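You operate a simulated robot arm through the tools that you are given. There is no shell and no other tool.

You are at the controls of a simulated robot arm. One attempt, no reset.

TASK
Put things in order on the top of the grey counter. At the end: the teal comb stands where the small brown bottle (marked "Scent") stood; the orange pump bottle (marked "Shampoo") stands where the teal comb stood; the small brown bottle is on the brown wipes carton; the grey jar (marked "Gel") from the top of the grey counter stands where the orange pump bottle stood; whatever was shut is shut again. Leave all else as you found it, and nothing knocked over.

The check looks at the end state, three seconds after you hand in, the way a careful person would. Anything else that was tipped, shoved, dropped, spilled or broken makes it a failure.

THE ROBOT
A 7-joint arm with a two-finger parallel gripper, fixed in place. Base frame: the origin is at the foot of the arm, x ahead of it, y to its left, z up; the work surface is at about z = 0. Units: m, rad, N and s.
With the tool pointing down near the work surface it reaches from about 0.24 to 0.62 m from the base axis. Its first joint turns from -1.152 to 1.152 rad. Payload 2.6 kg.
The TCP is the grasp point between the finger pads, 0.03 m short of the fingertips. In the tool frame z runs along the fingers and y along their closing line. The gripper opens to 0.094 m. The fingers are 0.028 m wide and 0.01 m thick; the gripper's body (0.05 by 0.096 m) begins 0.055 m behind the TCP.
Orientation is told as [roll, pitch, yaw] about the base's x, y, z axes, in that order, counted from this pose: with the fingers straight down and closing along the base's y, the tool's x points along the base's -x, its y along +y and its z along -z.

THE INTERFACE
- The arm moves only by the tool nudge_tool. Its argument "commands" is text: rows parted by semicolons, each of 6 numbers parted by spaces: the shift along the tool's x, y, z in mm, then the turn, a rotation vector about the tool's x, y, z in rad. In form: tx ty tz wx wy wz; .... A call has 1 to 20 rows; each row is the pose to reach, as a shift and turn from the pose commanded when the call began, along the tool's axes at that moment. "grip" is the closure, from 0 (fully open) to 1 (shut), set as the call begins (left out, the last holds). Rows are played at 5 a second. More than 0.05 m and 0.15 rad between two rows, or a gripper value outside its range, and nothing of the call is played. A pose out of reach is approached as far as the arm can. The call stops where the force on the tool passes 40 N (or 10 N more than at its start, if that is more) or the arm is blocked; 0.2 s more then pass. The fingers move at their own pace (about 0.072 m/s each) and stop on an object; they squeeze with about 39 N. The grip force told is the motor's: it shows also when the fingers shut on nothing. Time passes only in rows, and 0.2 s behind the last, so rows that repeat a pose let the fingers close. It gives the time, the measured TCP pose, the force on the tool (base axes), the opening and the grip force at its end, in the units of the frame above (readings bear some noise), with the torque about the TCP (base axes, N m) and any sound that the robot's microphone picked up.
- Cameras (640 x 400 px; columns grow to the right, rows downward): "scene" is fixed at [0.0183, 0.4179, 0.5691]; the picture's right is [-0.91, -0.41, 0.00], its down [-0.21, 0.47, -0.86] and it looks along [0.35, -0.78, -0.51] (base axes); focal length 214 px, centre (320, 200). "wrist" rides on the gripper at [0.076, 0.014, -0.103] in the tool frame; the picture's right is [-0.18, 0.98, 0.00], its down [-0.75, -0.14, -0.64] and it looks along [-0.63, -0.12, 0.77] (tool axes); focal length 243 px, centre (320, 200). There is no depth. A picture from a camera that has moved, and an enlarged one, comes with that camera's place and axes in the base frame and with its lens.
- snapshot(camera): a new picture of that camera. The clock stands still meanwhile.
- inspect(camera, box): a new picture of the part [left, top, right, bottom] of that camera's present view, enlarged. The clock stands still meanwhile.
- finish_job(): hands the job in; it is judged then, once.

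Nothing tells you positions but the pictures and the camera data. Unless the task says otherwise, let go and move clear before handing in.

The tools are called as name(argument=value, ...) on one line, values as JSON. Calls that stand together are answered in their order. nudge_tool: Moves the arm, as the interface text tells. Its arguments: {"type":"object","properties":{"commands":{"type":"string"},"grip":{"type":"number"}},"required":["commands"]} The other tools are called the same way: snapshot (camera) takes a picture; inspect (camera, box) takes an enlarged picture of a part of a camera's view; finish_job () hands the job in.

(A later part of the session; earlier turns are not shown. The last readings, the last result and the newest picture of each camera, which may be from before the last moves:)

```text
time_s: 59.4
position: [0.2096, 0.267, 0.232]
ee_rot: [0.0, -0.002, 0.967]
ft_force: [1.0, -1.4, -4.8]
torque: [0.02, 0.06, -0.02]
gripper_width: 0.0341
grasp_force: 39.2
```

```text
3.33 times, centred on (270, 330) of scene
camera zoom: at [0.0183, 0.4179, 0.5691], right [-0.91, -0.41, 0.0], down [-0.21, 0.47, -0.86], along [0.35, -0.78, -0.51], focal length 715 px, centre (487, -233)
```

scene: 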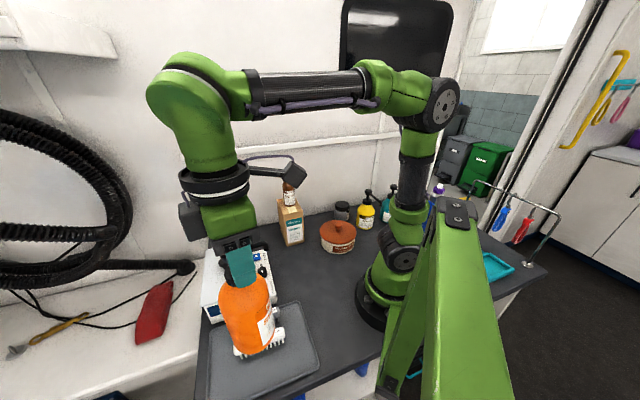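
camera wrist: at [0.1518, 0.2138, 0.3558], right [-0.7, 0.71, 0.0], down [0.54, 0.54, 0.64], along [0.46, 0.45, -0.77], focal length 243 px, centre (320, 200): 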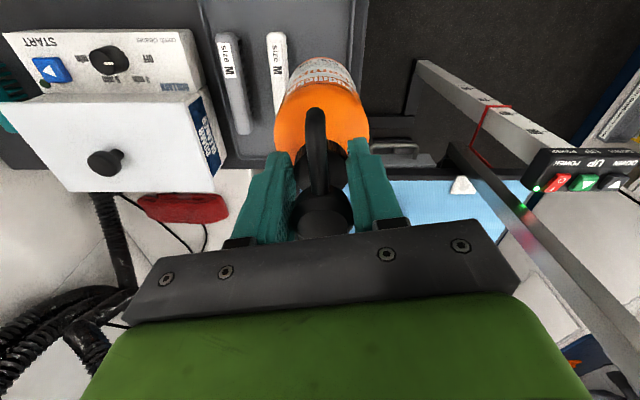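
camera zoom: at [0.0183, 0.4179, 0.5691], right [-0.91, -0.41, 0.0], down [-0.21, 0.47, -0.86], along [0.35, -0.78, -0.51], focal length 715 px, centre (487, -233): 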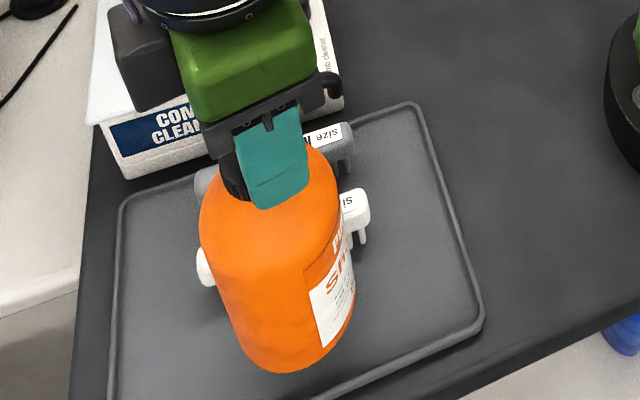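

inspect(camera="wrist", box=[280, 30, 330, 80])

inspect(camera="wrist", box=[330, 30, 380, 80])

inspect(camera="wrist", box=[270, 70, 370, 140])

```text
8.00 times, centred on (305, 55) of wrist
camera zoom: at [0.1548, 0.2125, 0.3333], right [-0.7, 0.71, 0.0], down [0.54, 0.54, 0.64], along [0.46, 0.45, -0.77], focal length 1941 px, centre (440, 1360)
```

zoom: 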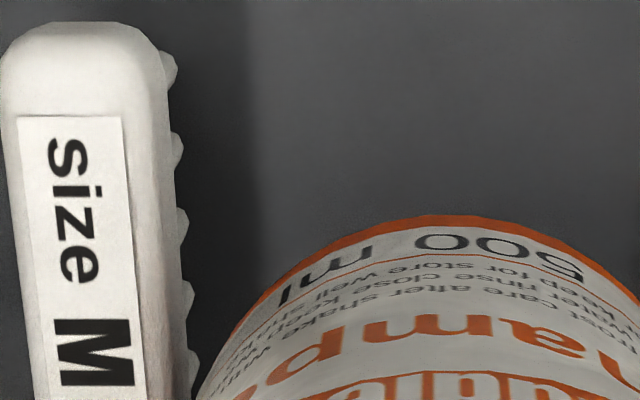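

```text
8.00 times, centred on (355, 55) of wrist
camera zoom: at [0.1548, 0.2125, 0.3333], right [-0.7, 0.71, 0.0], down [0.54, 0.54, 0.64], along [0.46, 0.45, -0.77], focal length 1941 px, centre (40, 1360)
```

zoom: 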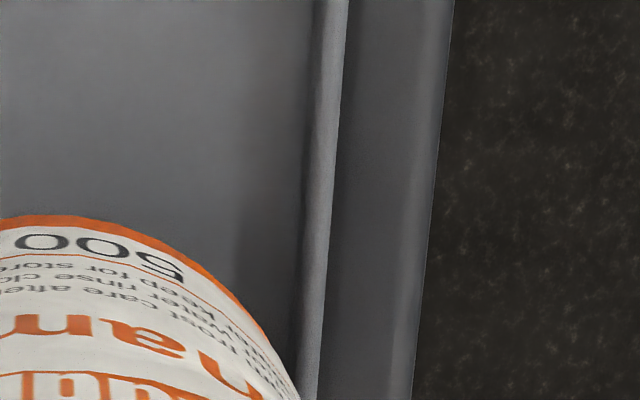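

```text
5.71 times, centred on (320, 105) of wrist
camera zoom: at [0.1548, 0.2125, 0.3333], right [-0.7, 0.71, 0.0], down [0.54, 0.54, 0.64], along [0.46, 0.45, -0.77], focal length 1386 px, centre (320, 743)
```

zoom: 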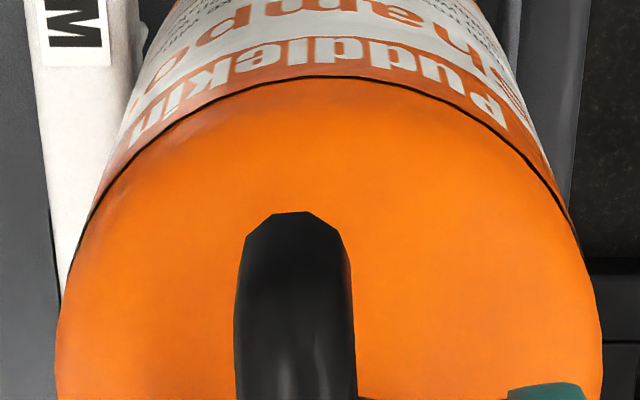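

The bottle is now centred within about half a millimetre: roughly 2 mm clear of the white comb and 1.5 mm inside the rim. Lowering 25 mm more.

nudge_tool(commands="0 0 6 0 0 0; 0 0 12 0 0 0; 0 0 18 0 0 0; 0 0 24 0 0 0; 0 0 24 0 0 0; 0 0 24 0 0 0")

inspect(camera="wrist", box=[270, 30, 370, 100])

inspect(camera="scene", box=[220, 290, 320, 390])

```text
time_s: 60.8
position: [0.2088, 0.2661, 0.2082]
ee_rot: [0.0, -0.001, 0.967]
ft_force: [-0.3, 0.3, -4.8]
torque: [-0.03, 0.02, -0.01]
gripper_width: 0.0343
grasp_force: 38.5
```

```text
5.71 times, centred on (320, 65) of wrist
camera zoom: at [0.1544, 0.2121, 0.309], right [-0.7, 0.71, 0.0], down [0.54, 0.54, 0.64], along [0.46, 0.45, -0.77], focal length 1386 px, centre (320, 971)
```

zoom: 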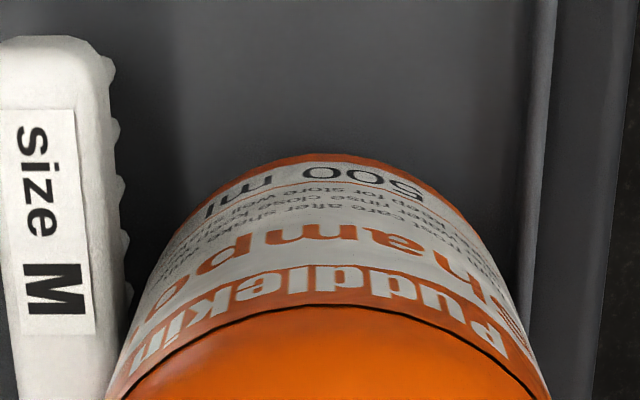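

```text
4.00 times, centred on (270, 340) of scene
camera zoom: at [0.0183, 0.4179, 0.5691], right [-0.91, -0.41, 0.0], down [-0.21, 0.47, -0.86], along [0.35, -0.78, -0.51], focal length 858 px, centre (520, -360)
```

zoom: 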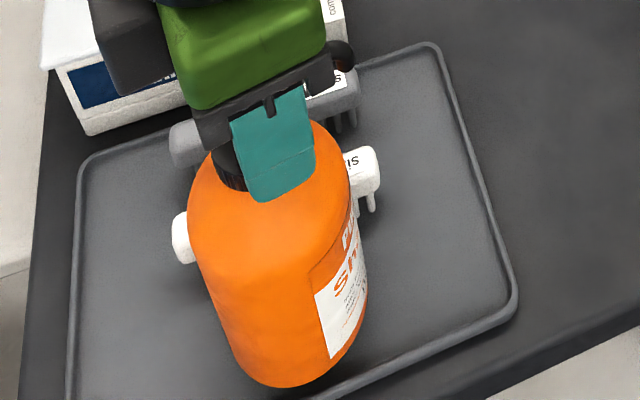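

Still centred with about 2.5 mm on both sides. Lowering the last centimetre gently.

nudge_tool(commands="0 0 3 0 0 0; 0 0 6 0 0 0; 0 0 9 0 0 0; 0 0 9 0 0 0")

nudge_tool(commands="0 0 1 0 0 0; 0 0 2 0 0 0; 0 0 2 0 0 0")

```text
time_s: 61.8
position: [0.2104, 0.2675, 0.1979]
ee_rot: [0.001, -0.002, 0.967]
ft_force: [0.5, -0.2, -4.8]
torque: [0.0, -0.01, -0.01]
gripper_width: 0.0345
grasp_force: 38.9
```

```text
time_s: 62.6
position: [0.2097, 0.2664, 0.1961]
ee_rot: [-0.002, -0.002, 0.968]
ft_force: [-1.1, 0.1, -5.2]
torque: [0.0, 0.06, -0.01]
gripper_width: 0.034
grasp_force: 38.9
```

nudge_tool(commands="0 0 1 0 0 0; 0 0 1.5 0 0 0; 0 0 1.5 0 0 0")

nudge_tool(commands="0 0 1 0 0 0; 0 0 1 0 0 0; 0 0 1 0 0 0")

```text
time_s: 63.4
position: [0.2099, 0.2659, 0.1944]
ee_rot: [-0.001, -0.003, 0.968]
ft_force: [-0.3, -0.5, -4.3]
torque: [-0.03, 0.03, -0.04]
gripper_width: 0.0341
grasp_force: 39.2
```

```text
time_s: 64.2
position: [0.2098, 0.2664, 0.1935]
ee_rot: [0.0, -0.002, 0.968]
ft_force: [-0.6, 0.5, -4.2]
torque: [-0.03, 0.03, 0.01]
gripper_width: 0.0341
grasp_force: 38.8
```

Below the height where the rim would have been felt, still hanging free — so it's inside the rim. Another millimetre at a time.

nudge_tool(commands="0 0 1 0 0 0; 0 0 1 0 0 0; 0 0 1 0 0 0")

nudge_tool(commands="0 0 1 0 0 0; 0 0 1 0 0 0; 0 0 1 0 0 0")

```text
time_s: 65.0
position: [0.2087, 0.2669, 0.1918]
ee_rot: [0.0, -0.001, 0.968]
ft_force: [1.0, 0.5, -4.6]
torque: [-0.02, 0.04, -0.02]
gripper_width: 0.0342
grasp_force: 38.9
```

```text
time_s: 65.8
position: [0.2096, 0.2669, 0.1907]
ee_rot: [-0.001, -0.002, 0.966]
ft_force: [-0.7, 0.6, -5.2]
torque: [-0.08, -0.06, 0.0]
gripper_width: 0.0342
grasp_force: 39.2
```

nudge_tool(commands="0 0 1 0 0 0; 0 0 1 0 0 0; 0 0 1 0 0 0")

inspect(camera="wrist", box=[270, 20, 370, 90])

inspect(camera="scene", box=[230, 310, 320, 400])

```text
time_s: 66.6
position: [0.2084, 0.2669, 0.1921]
ee_rot: [-0.001, -0.003, 0.968]
ft_force: [-0.8, -3.1, 10.6]
torque: [-0.72, 0.5, 0.03]
gripper_width: 0.0342
grasp_force: 39.1
```

```text
5.71 times, centred on (320, 55) of wrist
camera zoom: at [0.1546, 0.213, 0.2929], right [-0.7, 0.71, 0.0], down [0.54, 0.54, 0.64], along [0.46, 0.45, -0.77], focal length 1386 px, centre (320, 1029)
```

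zoom: 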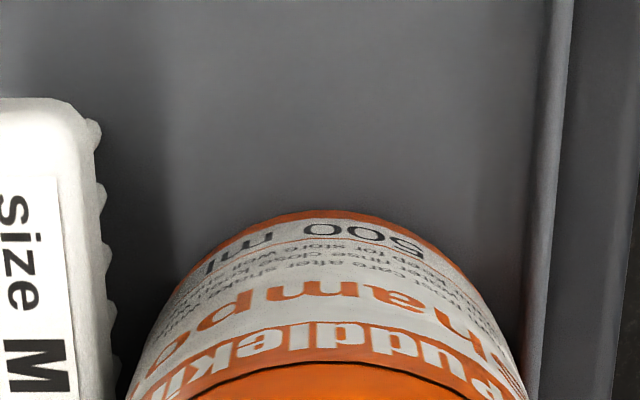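

```text
4.44 times, centred on (275, 355) of scene
camera zoom: at [0.0183, 0.4179, 0.5691], right [-0.91, -0.41, 0.0], down [-0.21, 0.47, -0.86], along [0.35, -0.78, -0.51], focal length 953 px, centre (520, -489)
```

zoom: 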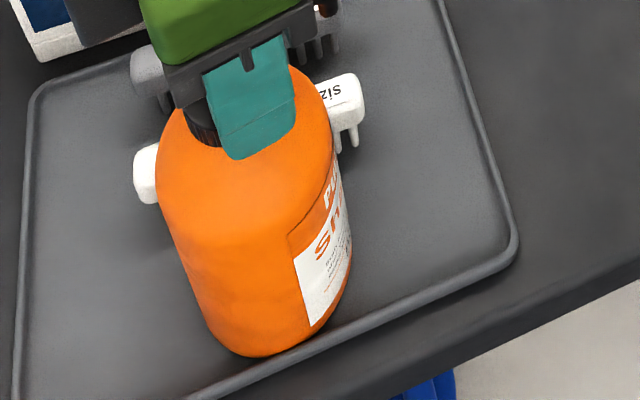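

The bottle's base has touched the tray floor (about 15 N). Releasing gently.

nudge_tool(commands="0 0 0 0 0 0; 0 0 0 0 0 0; 0 0 0 0 0 0; 0 0 0 0 0 0; 0 0 0 0 0 0", grip=0.3)

inspect(camera="wrist", box=[220, 20, 420, 160])

inspect(camera="scene", box=[200, 280, 330, 400])

```text
time_s: 67.8
position: [0.2095, 0.2656, 0.1908]
ee_rot: [0.0, -0.003, 0.966]
ft_force: [-0.1, -0.3, 0.1]
torque: [-0.02, 0.01, 0.03]
gripper_width: 0.0657
grasp_force: 0.0
```

```text
2.86 times, centred on (320, 90) of wrist
camera zoom: at [0.1546, 0.2129, 0.2925], right [-0.7, 0.71, 0.0], down [0.54, 0.54, 0.64], along [0.46, 0.45, -0.77], focal length 693 px, centre (320, 514)
```

zoom: 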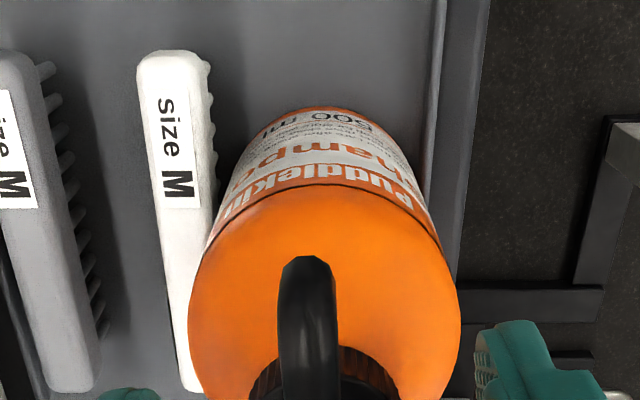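

```text
3.33 times, centred on (265, 340) of scene
camera zoom: at [0.0183, 0.4179, 0.5691], right [-0.91, -0.41, 0.0], down [-0.21, 0.47, -0.86], along [0.35, -0.78, -0.51], focal length 715 px, centre (503, -267)
```

zoom: 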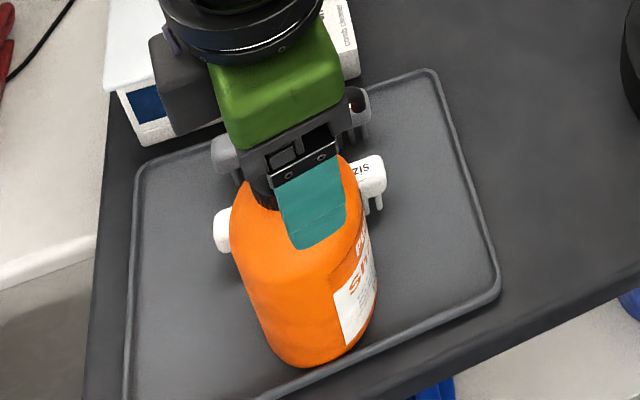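

The bottle stands on the tray. Opening fully and rising straight up.

nudge_tool(commands="0 0 0 0 0 0; 0 0 0 0 0 0; 0 0 -10 0 0 0; 0 0 -35 0 0 0; 0 0 -70 0 0 0; 0 0 -110 0 0 0; 0 0 -150 0 0 0; 0 0 -150 0 0 0", grip=0)

snapshot(camera="wrist")

snapshot(camera="scene")

```text
time_s: 69.6
position: [0.2088, 0.2654, 0.3428]
ee_rot: [0.0, 0.0, 0.967]
ft_force: [0.5, -0.5, -0.3]
torque: [-0.02, -0.02, 0.02]
gripper_width: 0.0941
grasp_force: 0.0
```

```text
taken
camera wrist: at [0.1546, 0.212, 0.4441], right [-0.7, 0.71, 0.0], down [0.54, 0.54, 0.64], along [0.46, 0.45, -0.77], focal length 243 px, centre (320, 200)
```

wrist: 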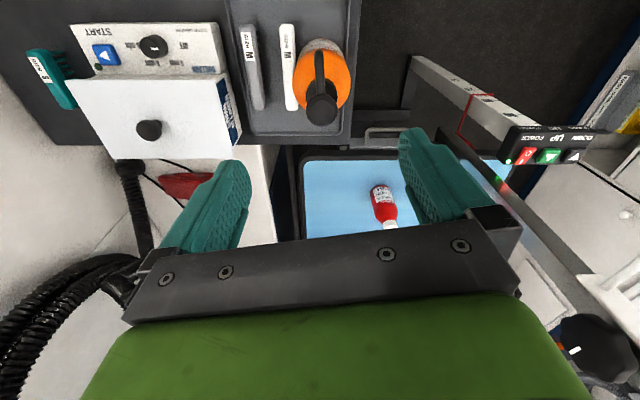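

```text
taken
```

scene: 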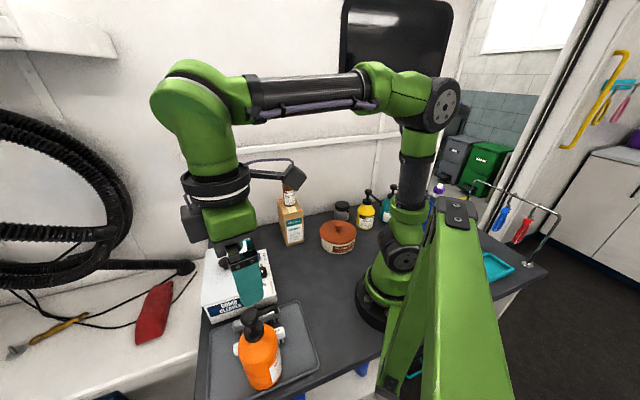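

inspect(camera="wrist", box=[220, 0, 380, 140])

inspect(camera="scene", box=[200, 295, 330, 400])

inspect(camera="scene", box=[310, 185, 410, 260])

```text
2.86 times, centred on (300, 70) of wrist
camera zoom: at [0.1546, 0.212, 0.4441], right [-0.7, 0.71, 0.0], down [0.54, 0.54, 0.64], along [0.46, 0.45, -0.77], focal length 693 px, centre (377, 571)
```

zoom: 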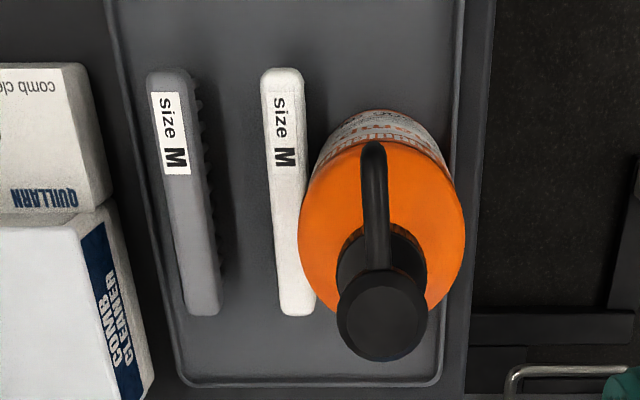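

```text
3.81 times, centred on (265, 348) of scene
camera zoom: at [0.0183, 0.4179, 0.5691], right [-0.91, -0.41, 0.0], down [-0.21, 0.47, -0.86], along [0.35, -0.78, -0.51], focal length 817 px, centre (530, -362)
```

zoom: 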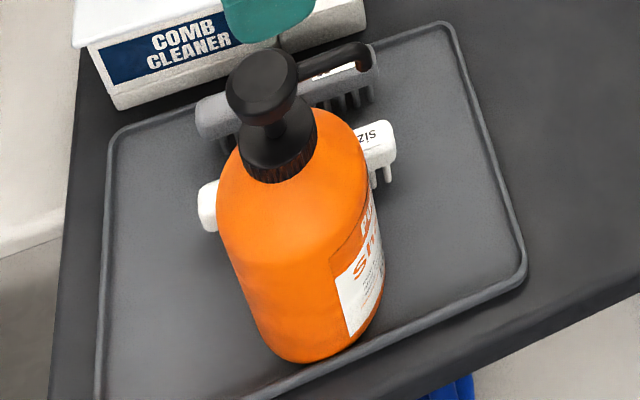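

```text
5.33 times, centred on (360, 222) of scene
camera zoom: at [0.0183, 0.4179, 0.5691], right [-0.91, -0.41, 0.0], down [-0.21, 0.47, -0.86], along [0.35, -0.78, -0.51], focal length 1144 px, centre (107, 80)
```

zoom: 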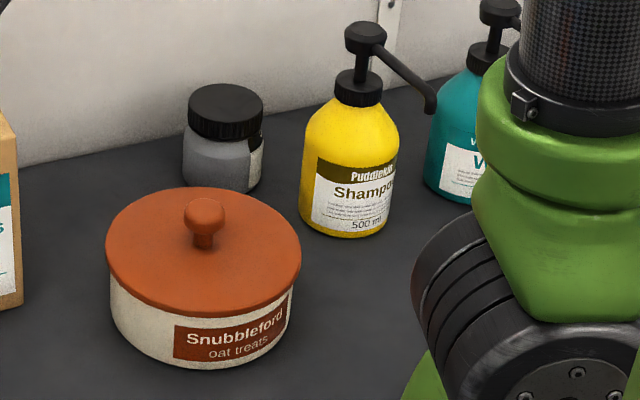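

The bottle stands upright between the rim and the untouched white comb. Now the last item, the grey jar: I swing over, via a waypoint clear of the base, to look at it.

nudge_tool(commands="18 -28 -6 0 0 0.128; 36 -56 -12 0 0 0.257; 54 -85 -18 0 0 0.386; 72 -113 -24 0 0 0.514; 91 -141 -30 0 0 0.643; 109 -169 -35 0 0 0.771; 127 -198 -40 0 0 0.9; 127 -198 -40 0 0 0.9")

```text
time_s: 71.4
position: [0.2997, 0.0495, 0.3808]
ee_rot: [0.002, -0.003, 0.064]
ft_force: [0.4, 0.6, -0.4]
torque: [-0.02, 0.0, 0.02]
gripper_width: 0.0941
grasp_force: 0.1
```

nudge_tool(commands="10 -37 0 0 0 0.106; 21 -74 0 0 0 0.212; 31 -111 0 0 0 0.319; 42 -148 0 0 0 0.425; 53 -185 0 0 0 0.531; 63 -221 0 0 0 0.637; 74 -258 0 0 0 0.744; 84 -295 0 0 0 0.85; 84 -295 0 0 0 0.85")

snapshot(camera="wrist")

snapshot(camera="scene")

```text
time_s: 73.4
position: [0.2351, -0.2491, 0.3815]
ee_rot: [0.002, -0.001, -0.785]
ft_force: [0.1, 0.1, -0.2]
torque: [-0.02, 0.02, 0.02]
gripper_width: 0.0941
grasp_force: 0.0
```

```text
taken
camera wrist: at [0.1915, -0.1856, 0.4821], right [0.82, 0.57, 0.0], down [0.43, -0.63, 0.64], along [0.36, -0.53, -0.77], focal length 243 px, centre (320, 200)
```

wrist: 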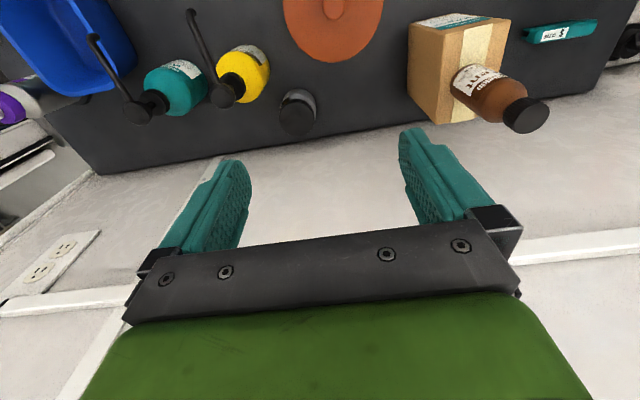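

```text
taken
```

scene: 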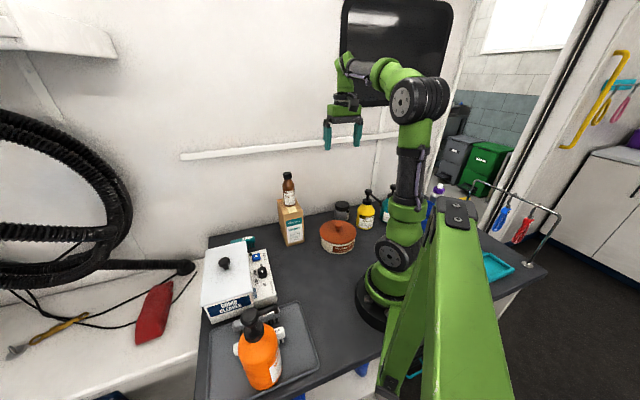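

inspect(camera="wrist", box=[180, 0, 400, 150])

inspect(camera="scene", box=[320, 190, 400, 260])

inspect(camera="wrist", box=[250, 70, 350, 150])

```text
2.67 times, centred on (290, 75) of wrist
camera zoom: at [0.1915, -0.1856, 0.4821], right [0.82, 0.57, 0.0], down [0.43, -0.63, 0.64], along [0.36, -0.53, -0.77], focal length 647 px, centre (400, 533)
```

zoom: 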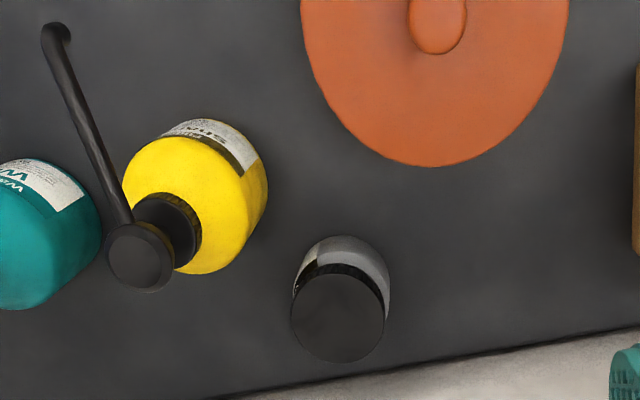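

```text
5.71 times, centred on (360, 225) of scene
camera zoom: at [0.0183, 0.4179, 0.5691], right [-0.91, -0.41, 0.0], down [-0.21, 0.47, -0.86], along [0.35, -0.78, -0.51], focal length 1226 px, centre (91, 57)
```

zoom: 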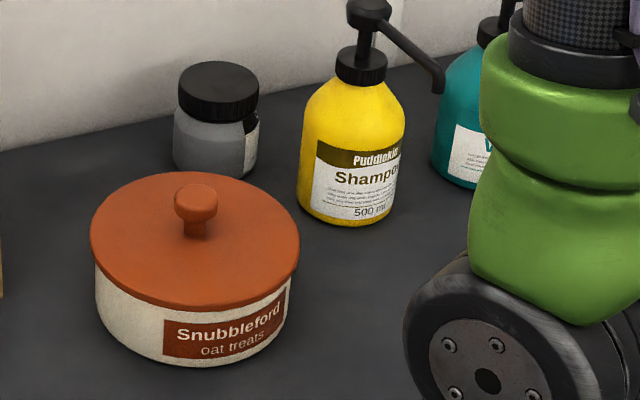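

```text
5.00 times, centred on (300, 110) of wrist
camera zoom: at [0.1915, -0.1856, 0.4821], right [0.82, 0.57, 0.0], down [0.43, -0.63, 0.64], along [0.36, -0.53, -0.77], focal length 1213 px, centre (420, 650)
```

zoom: 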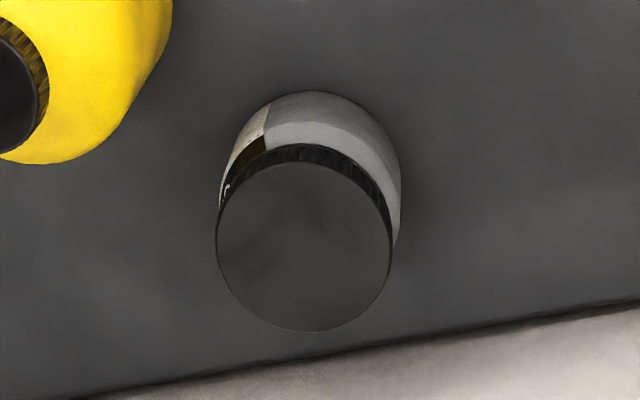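

The jar (lid top z ≈ 0.082, diameter ≈ 0.06) is at about (0.249, -0.338), with the yellow bottle and the wall near it. I move above it with a yaw that keeps the camera away from the yellow bottle and come partway down.

nudge_tool(commands="-17 -13 0 0 0 0.03; -34 -27 0 0 0 0.06; -51 -40 0 0 0 0.09; -68 -53 0 0 0 0.115; -68 -53 35 0 0 0.115; -68 -53 70 0 0 0.115; -68 -53 105 0 0 0.115; -68 -53 140 0 0 0.115; -68 -53 140 0 0 0.115", grip=0)

snapshot(camera="wrist")

inspect(camera="scene", box=[280, 110, 440, 270])

```text
time_s: 75.4
position: [0.2446, -0.3362, 0.24]
ee_rot: [0.002, 0.001, -0.899]
ft_force: [0.4, -0.9, -0.6]
torque: [0.02, -0.02, 0.02]
gripper_width: 0.094
grasp_force: 0.0
```

```text
taken
camera wrist: at [0.2098, -0.2675, 0.342], right [0.88, 0.47, 0.0], down [0.36, -0.68, 0.64], along [0.3, -0.57, -0.77], focal length 243 px, centre (320, 200)
```

wrist: 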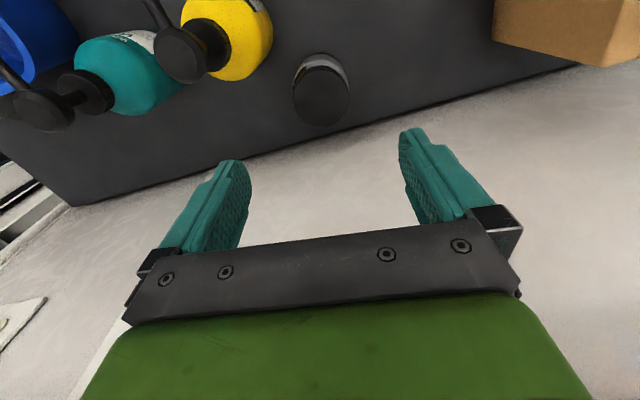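

```text
2.50 times, centred on (360, 190) of scene
camera zoom: at [0.0183, 0.4179, 0.5691], right [-0.91, -0.41, 0.0], down [-0.21, 0.47, -0.86], along [0.35, -0.78, -0.51], focal length 536 px, centre (220, 225)
```

zoom: 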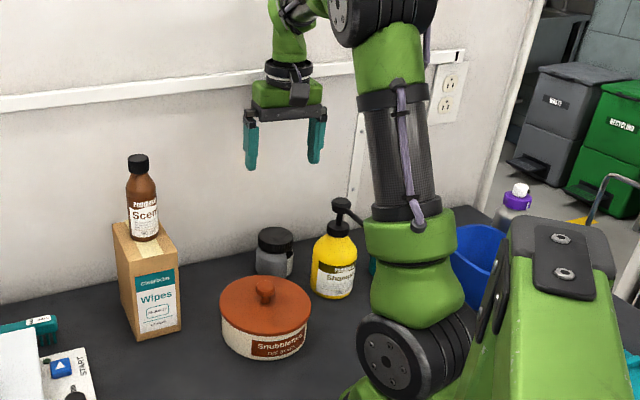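

The jar's lid is exactly on the tool axis. Descending in two stages.

nudge_tool(commands="0 0 35 0 0 0; 0 0 70 0 0 0; 0 0 100 0 0 0; 0 0 100 0 0 0")

snapshot(camera="wrist")

inspect(camera="scene", box=[290, 120, 430, 260])

```text
time_s: 76.4
position: [0.2489, -0.3346, 0.1419]
ee_rot: [0.002, -0.001, -0.896]
ft_force: [0.4, -0.4, -1.2]
torque: [0.02, -0.01, -0.01]
gripper_width: 0.094
grasp_force: 0.0
```

```text
taken
camera wrist: at [0.2119, -0.2657, 0.2432], right [0.88, 0.47, 0.0], down [0.36, -0.68, 0.64], along [0.3, -0.57, -0.77], focal length 243 px, centre (320, 200)
```

wrist: 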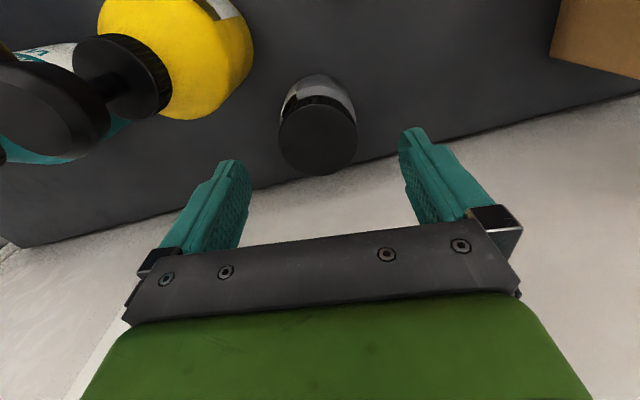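

```text
2.86 times, centred on (360, 190) of scene
camera zoom: at [0.0183, 0.4179, 0.5691], right [-0.91, -0.41, 0.0], down [-0.21, 0.47, -0.86], along [0.35, -0.78, -0.51], focal length 613 px, centre (206, 229)
```

zoom: 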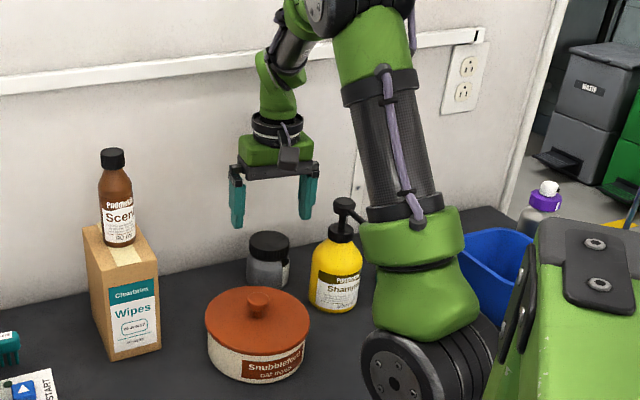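

Still well centred. Going down the rest.

nudge_tool(commands="0 -1 30 0 0 0; 0 -1.5 60 0 0 0; 0 -1.5 85 0 0 0; 0 -1.5 96 0 0 0; 0 -1.5 96 0 0 0")

snapshot(camera="wrist")

inspect(camera="scene", box=[300, 150, 420, 260])

```text
time_s: 77.6
position: [0.2465, -0.3373, 0.0458]
ee_rot: [0.002, -0.001, -0.9]
ft_force: [-0.3, 0.5, 0.1]
torque: [-0.03, 0.01, -0.02]
gripper_width: 0.094
grasp_force: 0.1
```

```text
taken
camera wrist: at [0.2106, -0.2673, 0.1467], right [0.88, 0.47, 0.0], down [0.36, -0.68, 0.64], along [0.3, -0.57, -0.77], focal length 243 px, centre (320, 200)
```

wrist: 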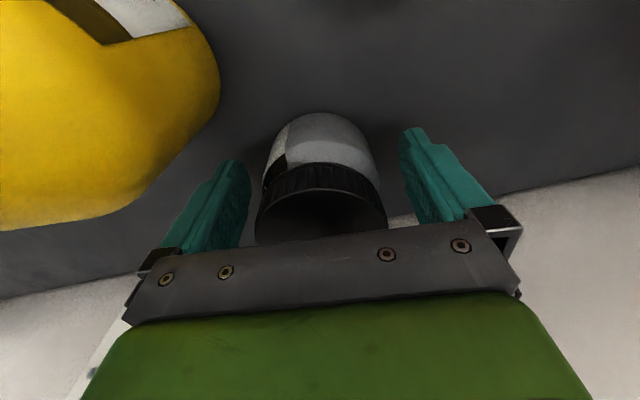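

```text
3.64 times, centred on (360, 205) of scene
camera zoom: at [0.0183, 0.4179, 0.5691], right [-0.91, -0.41, 0.0], down [-0.21, 0.47, -0.86], along [0.35, -0.78, -0.51], focal length 780 px, centre (174, 182)
```

zoom: 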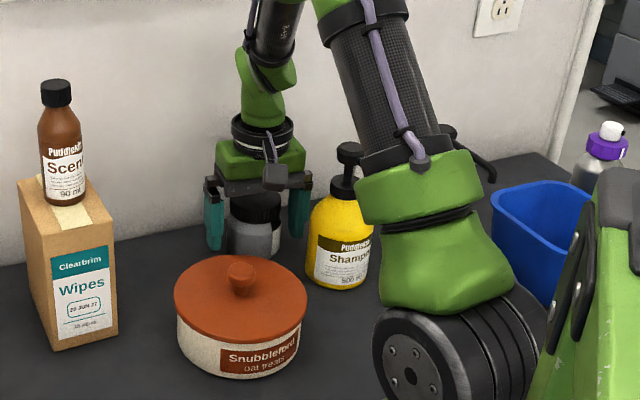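

Jar between the pads, nothing touched. Closing.

nudge_tool(commands="0 0 0 0 0 0; 0 0 0 0 0 0; 0 0 0 0 0 0; 0 0 0 0 0 0", grip=1)

snapshot(camera="wrist")

```text
time_s: 78.6
position: [0.2484, -0.3368, 0.0453]
ee_rot: [0.002, -0.002, -0.898]
ft_force: [0.6, 0.0, 0.1]
torque: [-0.03, 0.06, 0.02]
gripper_width: 0.0661
grasp_force: 38.7
```

```text
taken
camera wrist: at [0.2106, -0.2673, 0.1469], right [0.88, 0.47, 0.0], down [0.36, -0.68, 0.64], along [0.3, -0.57, -0.77], focal length 243 px, centre (320, 200)
```

wrist: 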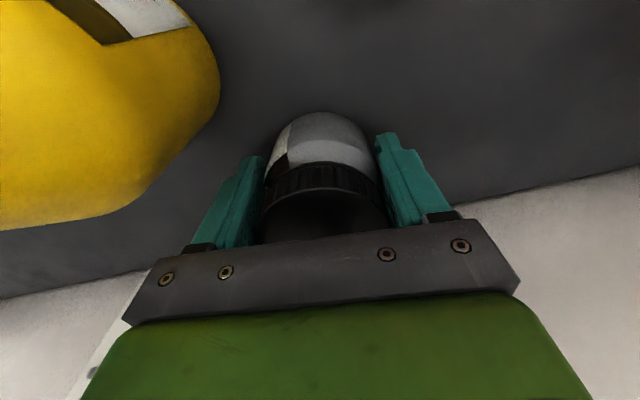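

Gripped (0.066 m). Lifting straight up.

nudge_tool(commands="0 0 -6 0 0 0; 0 0 -25 0 0 0; 0 0 -65 0 0 0; 0 0 -110 0 0 0; 0 0 -155 0 0 0; 0 0 -195 0 0 0; 0 0 -195 0 0 0")

snapshot(camera="wrist")

inspect(camera="scene", box=[280, 100, 440, 270])

```text
time_s: 80.2
position: [0.2451, -0.3359, 0.239]
ee_rot: [0.002, -0.001, -0.897]
ft_force: [0.8, -0.6, -2.0]
torque: [0.03, 0.03, 0.01]
gripper_width: 0.0659
grasp_force: 38.7
```

```text
taken
camera wrist: at [0.2095, -0.2672, 0.3413], right [0.88, 0.47, 0.0], down [0.36, -0.68, 0.64], along [0.3, -0.57, -0.77], focal length 243 px, centre (320, 200)
```

wrist: 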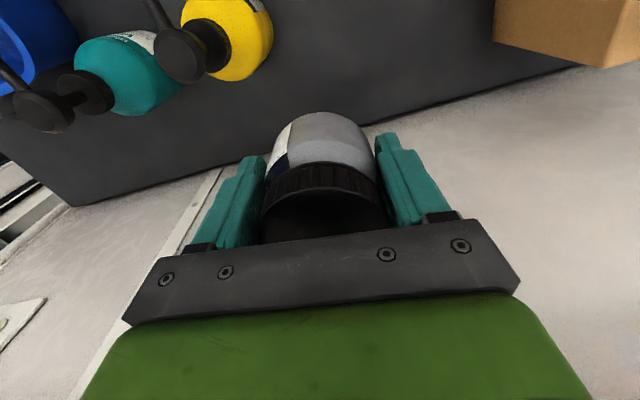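

```text
2.35 times, centred on (360, 185) of scene
camera zoom: at [0.0183, 0.4179, 0.5691], right [-0.91, -0.41, 0.0], down [-0.21, 0.47, -0.86], along [0.35, -0.78, -0.51], focal length 505 px, centre (226, 235)
```

zoom: 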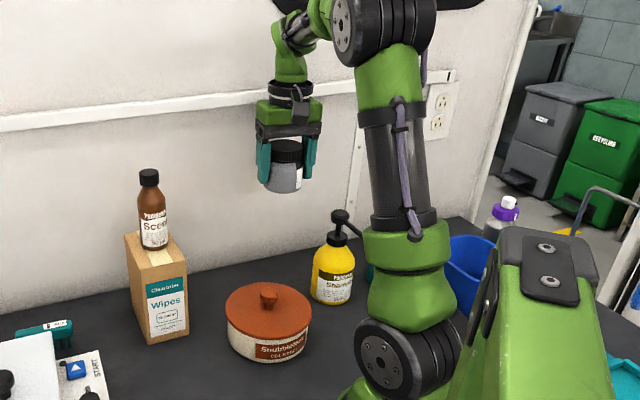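

Jar held cleanly. Carrying it at height to the orange bottle's old spot.

nudge_tool(commands="12 12 0 0 0 -0.01; 37 35 0 0 0 -0.02; 64 61 0 0 0 -0.03; 92 88 0 0 0 -0.04; 120 115 0 0 0 -0.06; 148 142 0 0 0 -0.07; 176 169 0 0 0 -0.08; 204 195 0 0 0 -0.1; 230 220 0 0 0 -0.11; 244 234 0 0 0 -0.115; 244 234 0 0 0 -0.115; 244 234 0 0 0 -0.115")

snapshot(camera="wrist")

snapshot(camera="scene")

```text
time_s: 82.8
position: [0.277, -0.0011, 0.2411]
ee_rot: [0.001, 0.002, -0.783]
ft_force: [1.1, 0.8, -2.2]
torque: [-0.01, -0.01, 0.03]
gripper_width: 0.0658
grasp_force: 38.7
```

```text
taken
camera wrist: at [0.233, 0.0637, 0.3417], right [0.82, 0.57, 0.0], down [0.43, -0.63, 0.64], along [0.36, -0.53, -0.77], focal length 243 px, centre (320, 200)
```

wrist: 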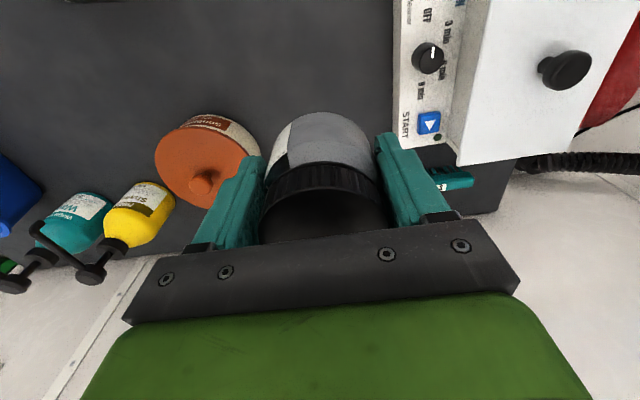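

```text
taken
```

scene: 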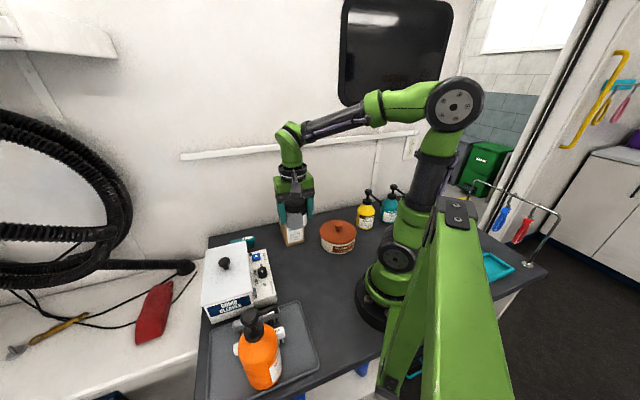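

Over the target (about 1 mm off, corrected on the way). Lowering.

nudge_tool(commands="1 1 35 0 0 0; 1 1 75 0 0 0; 1 1 115 0 0 0; 1 1 150 0 0 0; 1 1 175 0 0 0; 1 1 185 0 0 0; 1 1 185 0 0 0")

snapshot(camera="wrist")

inspect(camera="scene", box=[240, 190, 340, 290])

```text
time_s: 84.4
position: [0.2774, 0.0044, 0.0545]
ee_rot: [0.001, 0.001, -0.782]
ft_force: [-0.7, 0.8, -2.8]
torque: [0.02, 0.0, 0.0]
gripper_width: 0.0655
grasp_force: 38.9
```

```text
taken
camera wrist: at [0.2338, 0.0679, 0.157], right [0.82, 0.57, 0.0], down [0.43, -0.63, 0.64], along [0.37, -0.53, -0.77], focal length 243 px, centre (320, 200)
```

wrist: 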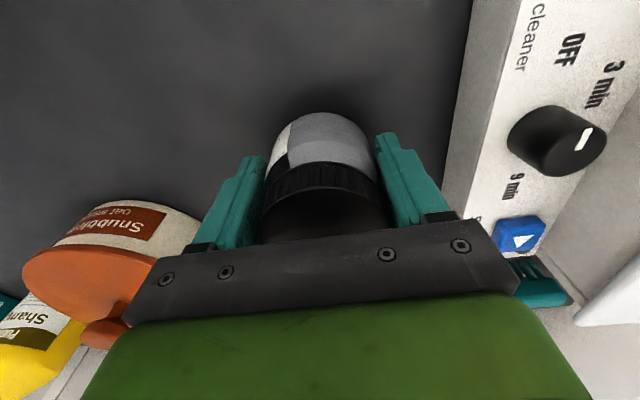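

```text
4.00 times, centred on (290, 240) of scene
camera zoom: at [0.0183, 0.4179, 0.5691], right [-0.91, -0.41, 0.0], down [-0.21, 0.47, -0.86], along [0.35, -0.78, -0.51], focal length 858 px, centre (440, 40)
```

zoom: 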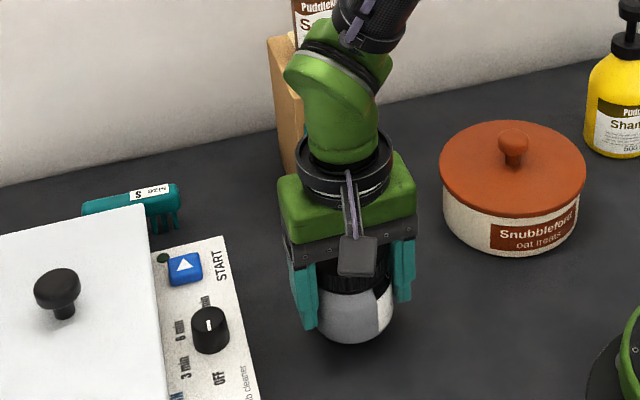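

About 3 mm too far toward the comb cleaner; I correct that while lowering further.

nudge_tool(commands="-1.3 -2.8 1 0 0 0; -1.3 -2.8 4 0 0 0; -1.3 -2.8 7 0 0 0; -1.3 -2.8 7 0 0 0")

nudge_tool(commands="0 0 1 0 0 0; 0 0 1.5 0 0 0; 0 0 1.5 0 0 0")

```text
time_s: 85.4
position: [0.2765, 0.0007, 0.0471]
ee_rot: [0.003, 0.001, -0.784]
ft_force: [-0.4, 1.1, -1.9]
torque: [0.0, 0.01, 0.01]
gripper_width: 0.0656
grasp_force: 38.7
```

```text
time_s: 86.2
position: [0.2765, -0.0006, 0.0459]
ee_rot: [0.0, 0.0, -0.782]
ft_force: [-0.9, 0.7, -0.2]
torque: [0.06, -0.03, 0.01]
gripper_width: 0.0652
grasp_force: 38.9
```

nudge_tool(commands="0 0 1 0 0 0; 0 0 1 0 0 0; 0 0 1 0 0 0")

snapshot(camera="wrist")

```text
time_s: 86.9
position: [0.2765, -0.0002, 0.0469]
ee_rot: [0.004, -0.002, -0.785]
ft_force: [-2.7, -0.3, 6.4]
torque: [0.08, -0.07, 0.02]
gripper_width: 0.0652
grasp_force: 38.4
stopped in row 3: the force on the tool passed its limit at 42 N (the readings are from after the stop); the commanded pose is now the measured one
```

```text
taken
camera wrist: at [0.2323, 0.0638, 0.1481], right [0.82, 0.57, 0.0], down [0.43, -0.63, 0.64], along [0.37, -0.53, -0.77], focal length 243 px, centre (320, 200)
```

wrist: 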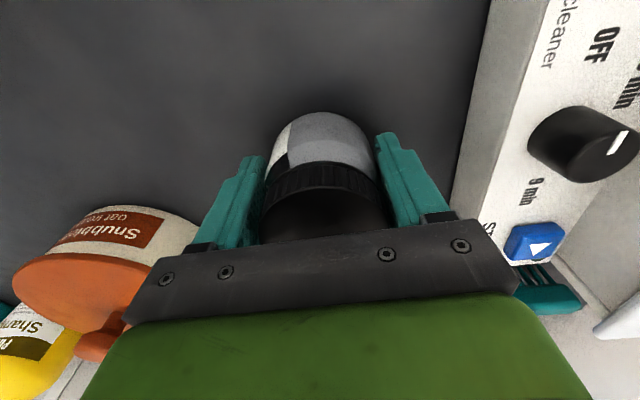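

The jar has met the counter. Releasing.

nudge_tool(commands="0 0 0 0 0 0; 0 0 0 0 0 0; 0 0 0 0 0 0; 0 0 0 0 0 0", grip=0.08)

nudge_tool(commands="0 0 -10 0 0 0; 0 0 -35 0 0 0; 0 0 -75 0 0 0; 0 0 -120 0 0 0; 0 0 -165 0 0 0; 0 0 -210 0 0 0; 0 0 -250 0 0 0; 0 0 -290 0 0 0; 0 0 -290 0 0 0")

snapshot(camera="wrist")

snapshot(camera="scene")

```text
time_s: 87.9
position: [0.2752, -0.0009, 0.0463]
ee_rot: [0.003, 0.0, -0.784]
ft_force: [0.5, 0.1, 0.3]
torque: [-0.02, 0.03, 0.0]
gripper_width: 0.0865
grasp_force: 0.1
```

```text
time_s: 89.9
position: [0.2764, -0.0014, 0.3383]
ee_rot: [0.004, -0.002, -0.783]
ft_force: [0.3, -0.1, -0.2]
torque: [0.0, 0.04, 0.04]
gripper_width: 0.0866
grasp_force: 0.0
```

```text
taken
camera wrist: at [0.2313, 0.063, 0.4394], right [0.82, 0.57, 0.0], down [0.43, -0.63, 0.64], along [0.37, -0.53, -0.77], focal length 243 px, centre (320, 200)
```

wrist: 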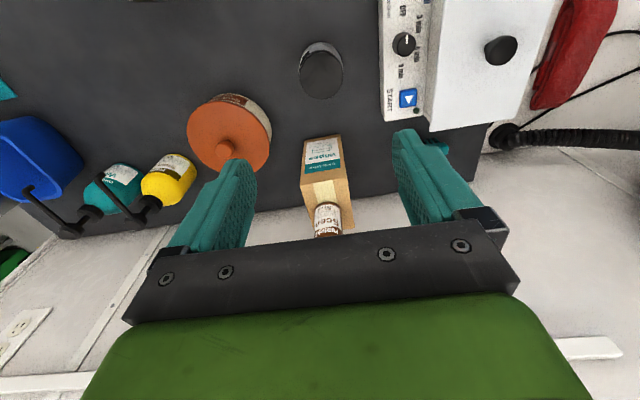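

```text
taken
```

scene: 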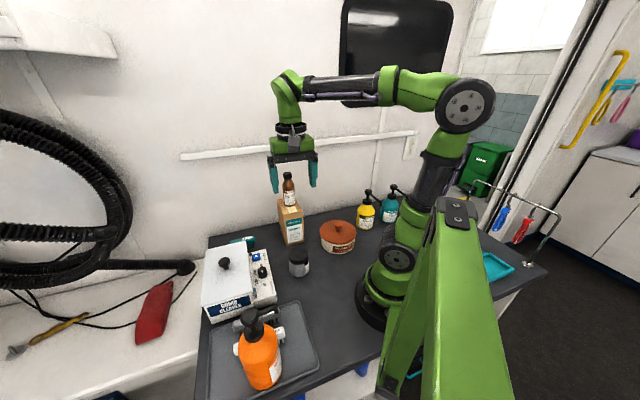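

All four items appear placed. I'll inspect each closely before handing in.

inspect(camera="scene", box=[250, 160, 400, 290])

inspect(camera="scene", box=[190, 220, 340, 400])

inspect(camera="scene", box=[280, 235, 320, 285])

```text
3.08 times, centred on (325, 225) of scene
camera zoom: at [0.0183, 0.4179, 0.5691], right [-0.91, -0.41, 0.0], down [-0.21, 0.47, -0.86], along [0.35, -0.78, -0.51], focal length 660 px, centre (305, 123)
```

zoom: 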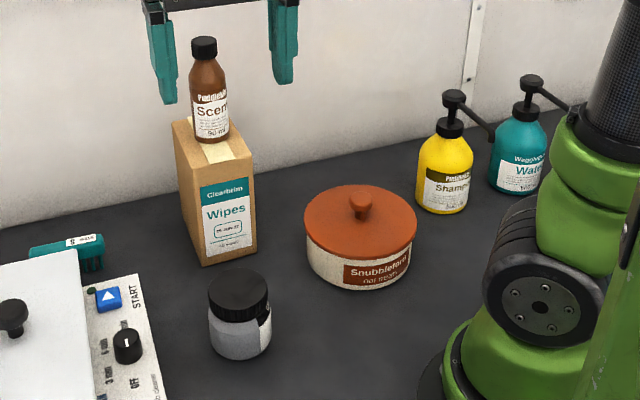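

```text
2.22 times, centred on (265, 310) of scene
camera zoom: at [0.0183, 0.4179, 0.5691], right [-0.91, -0.41, 0.0], down [-0.21, 0.47, -0.86], along [0.35, -0.78, -0.51], focal length 477 px, centre (442, -44)
```

zoom: 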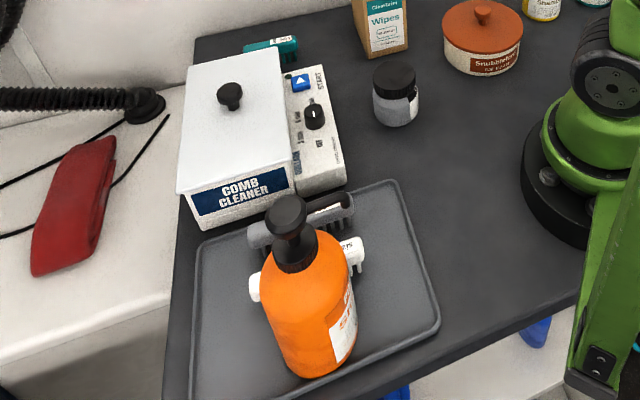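

```text
8.00 times, centred on (300, 260) of scene
camera zoom: at [0.0183, 0.4179, 0.5691], right [-0.91, -0.41, 0.0], down [-0.21, 0.47, -0.86], along [0.35, -0.78, -0.51], focal length 1716 px, centre (480, -280)
```

zoom: 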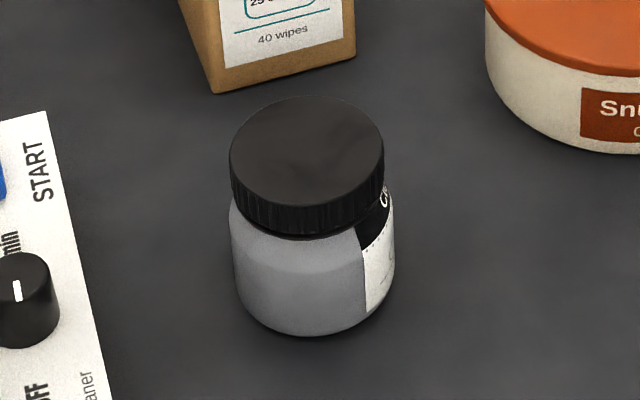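

The jar stands where the orange bottle stood, everything else looks undisturbed. I'll verify the jar's label.

inspect(camera="scene", box=[298, 254, 314, 278])

inspect(camera="wrist", box=[280, 20, 370, 110])

```text
16.00 times, centred on (306, 266) of scene
camera zoom: at [0.0183, 0.4179, 0.5691], right [-0.91, -0.41, 0.0], down [-0.21, 0.47, -0.86], along [0.35, -0.78, -0.51], focal length 3432 px, centre (544, -856)
```

zoom: 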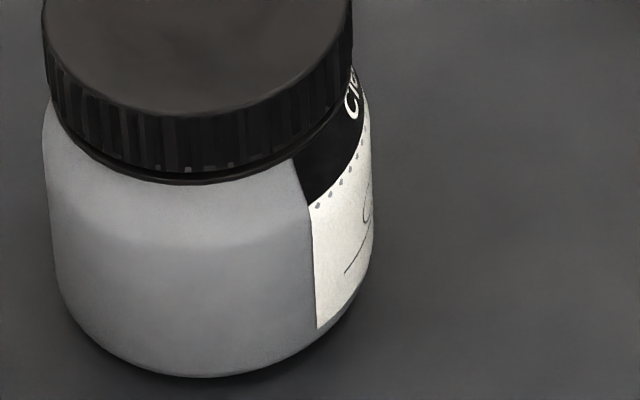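

```text
4.44 times, centred on (325, 65) of wrist
camera zoom: at [0.2313, 0.063, 0.4394], right [0.82, 0.57, 0.0], down [0.43, -0.63, 0.64], along [0.37, -0.53, -0.77], focal length 1078 px, centre (298, 800)
```

zoom: 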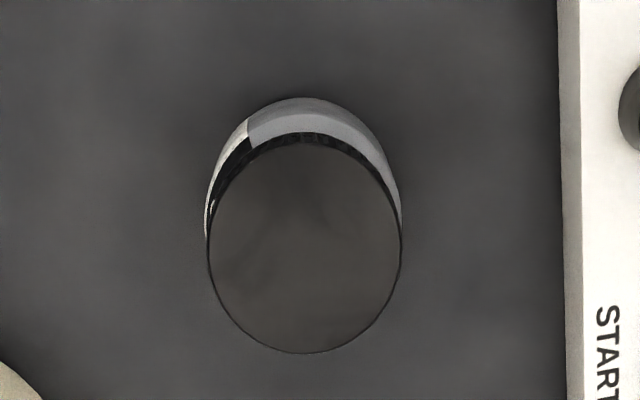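

The jar's brand reads "Clearbrim"; I want to read the rest of the label, so I take a look from the robot's side.

nudge_tool(commands="-1 -6 10 0 0 -0.135; -2 -11 20 0 0 -0.27; -4 -17 40 0 0 -0.405; -5 -23 60 0 0 -0.54; -6 -29 80 0 0 -0.675; -7 -34 105 0 0 -0.81; -9 -40 130 0 0 -0.945; -10 -46 150 0 0 -1.08; -10 -46 150 0 0 -1.08")

snapshot(camera="wrist")

```text
time_s: 91.9
position: [0.2501, -0.0392, 0.1863]
ee_rot: [0.0, -0.003, 0.299]
ft_force: [0.5, -0.1, -0.2]
torque: [0.0, 0.01, 0.02]
gripper_width: 0.0866
grasp_force: 0.0
```

```text
taken
camera wrist: at [0.1729, -0.0477, 0.2877], right [-0.11, 0.99, 0.0], down [0.76, 0.09, 0.64], along [0.64, 0.07, -0.76], focal length 243 px, centre (320, 200)
```

wrist: 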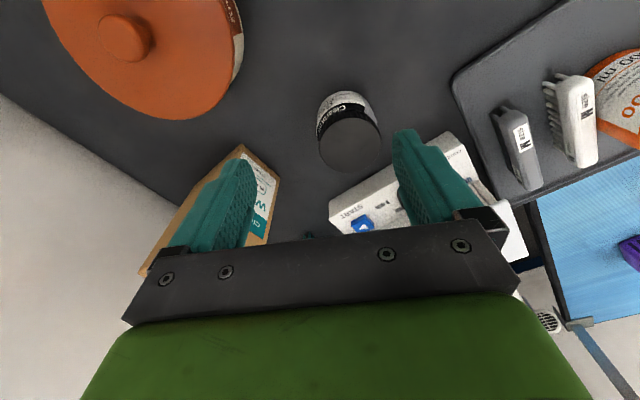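

inspect(camera="wrist", box=[310, 80, 390, 140])

inspect(camera="wrist", box=[440, 20, 640, 200])

```text
6.67 times, centred on (350, 110) of wrist
camera zoom: at [0.1729, -0.0477, 0.2877], right [-0.11, 0.99, 0.0], down [0.76, 0.09, 0.64], along [0.64, 0.07, -0.76], focal length 1618 px, centre (120, 800)
```

zoom: 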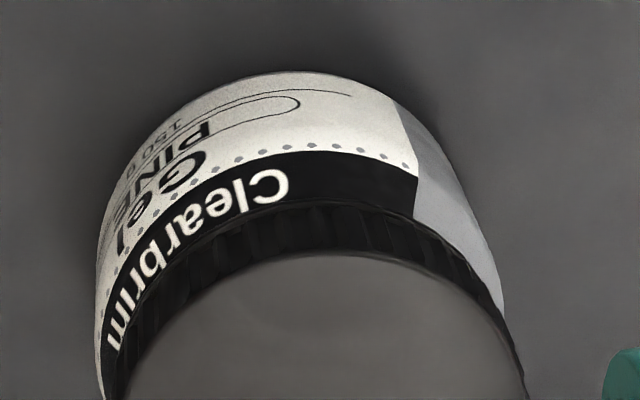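

```text
2.22 times, centred on (540, 110) of wrist
camera zoom: at [0.1729, -0.0477, 0.2877], right [-0.11, 0.99, 0.0], down [0.76, 0.09, 0.64], along [0.64, 0.07, -0.76], focal length 539 px, centre (-169, 400)
```

zoom: 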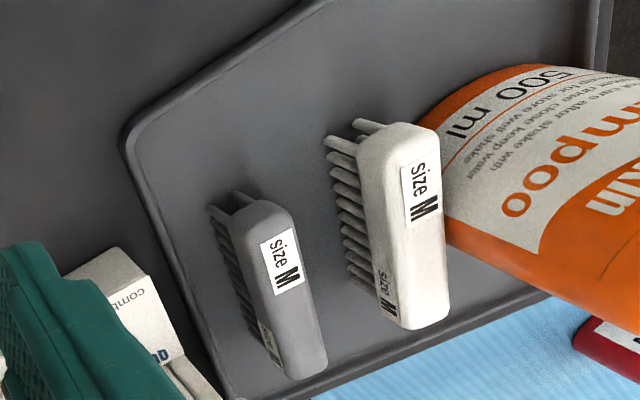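

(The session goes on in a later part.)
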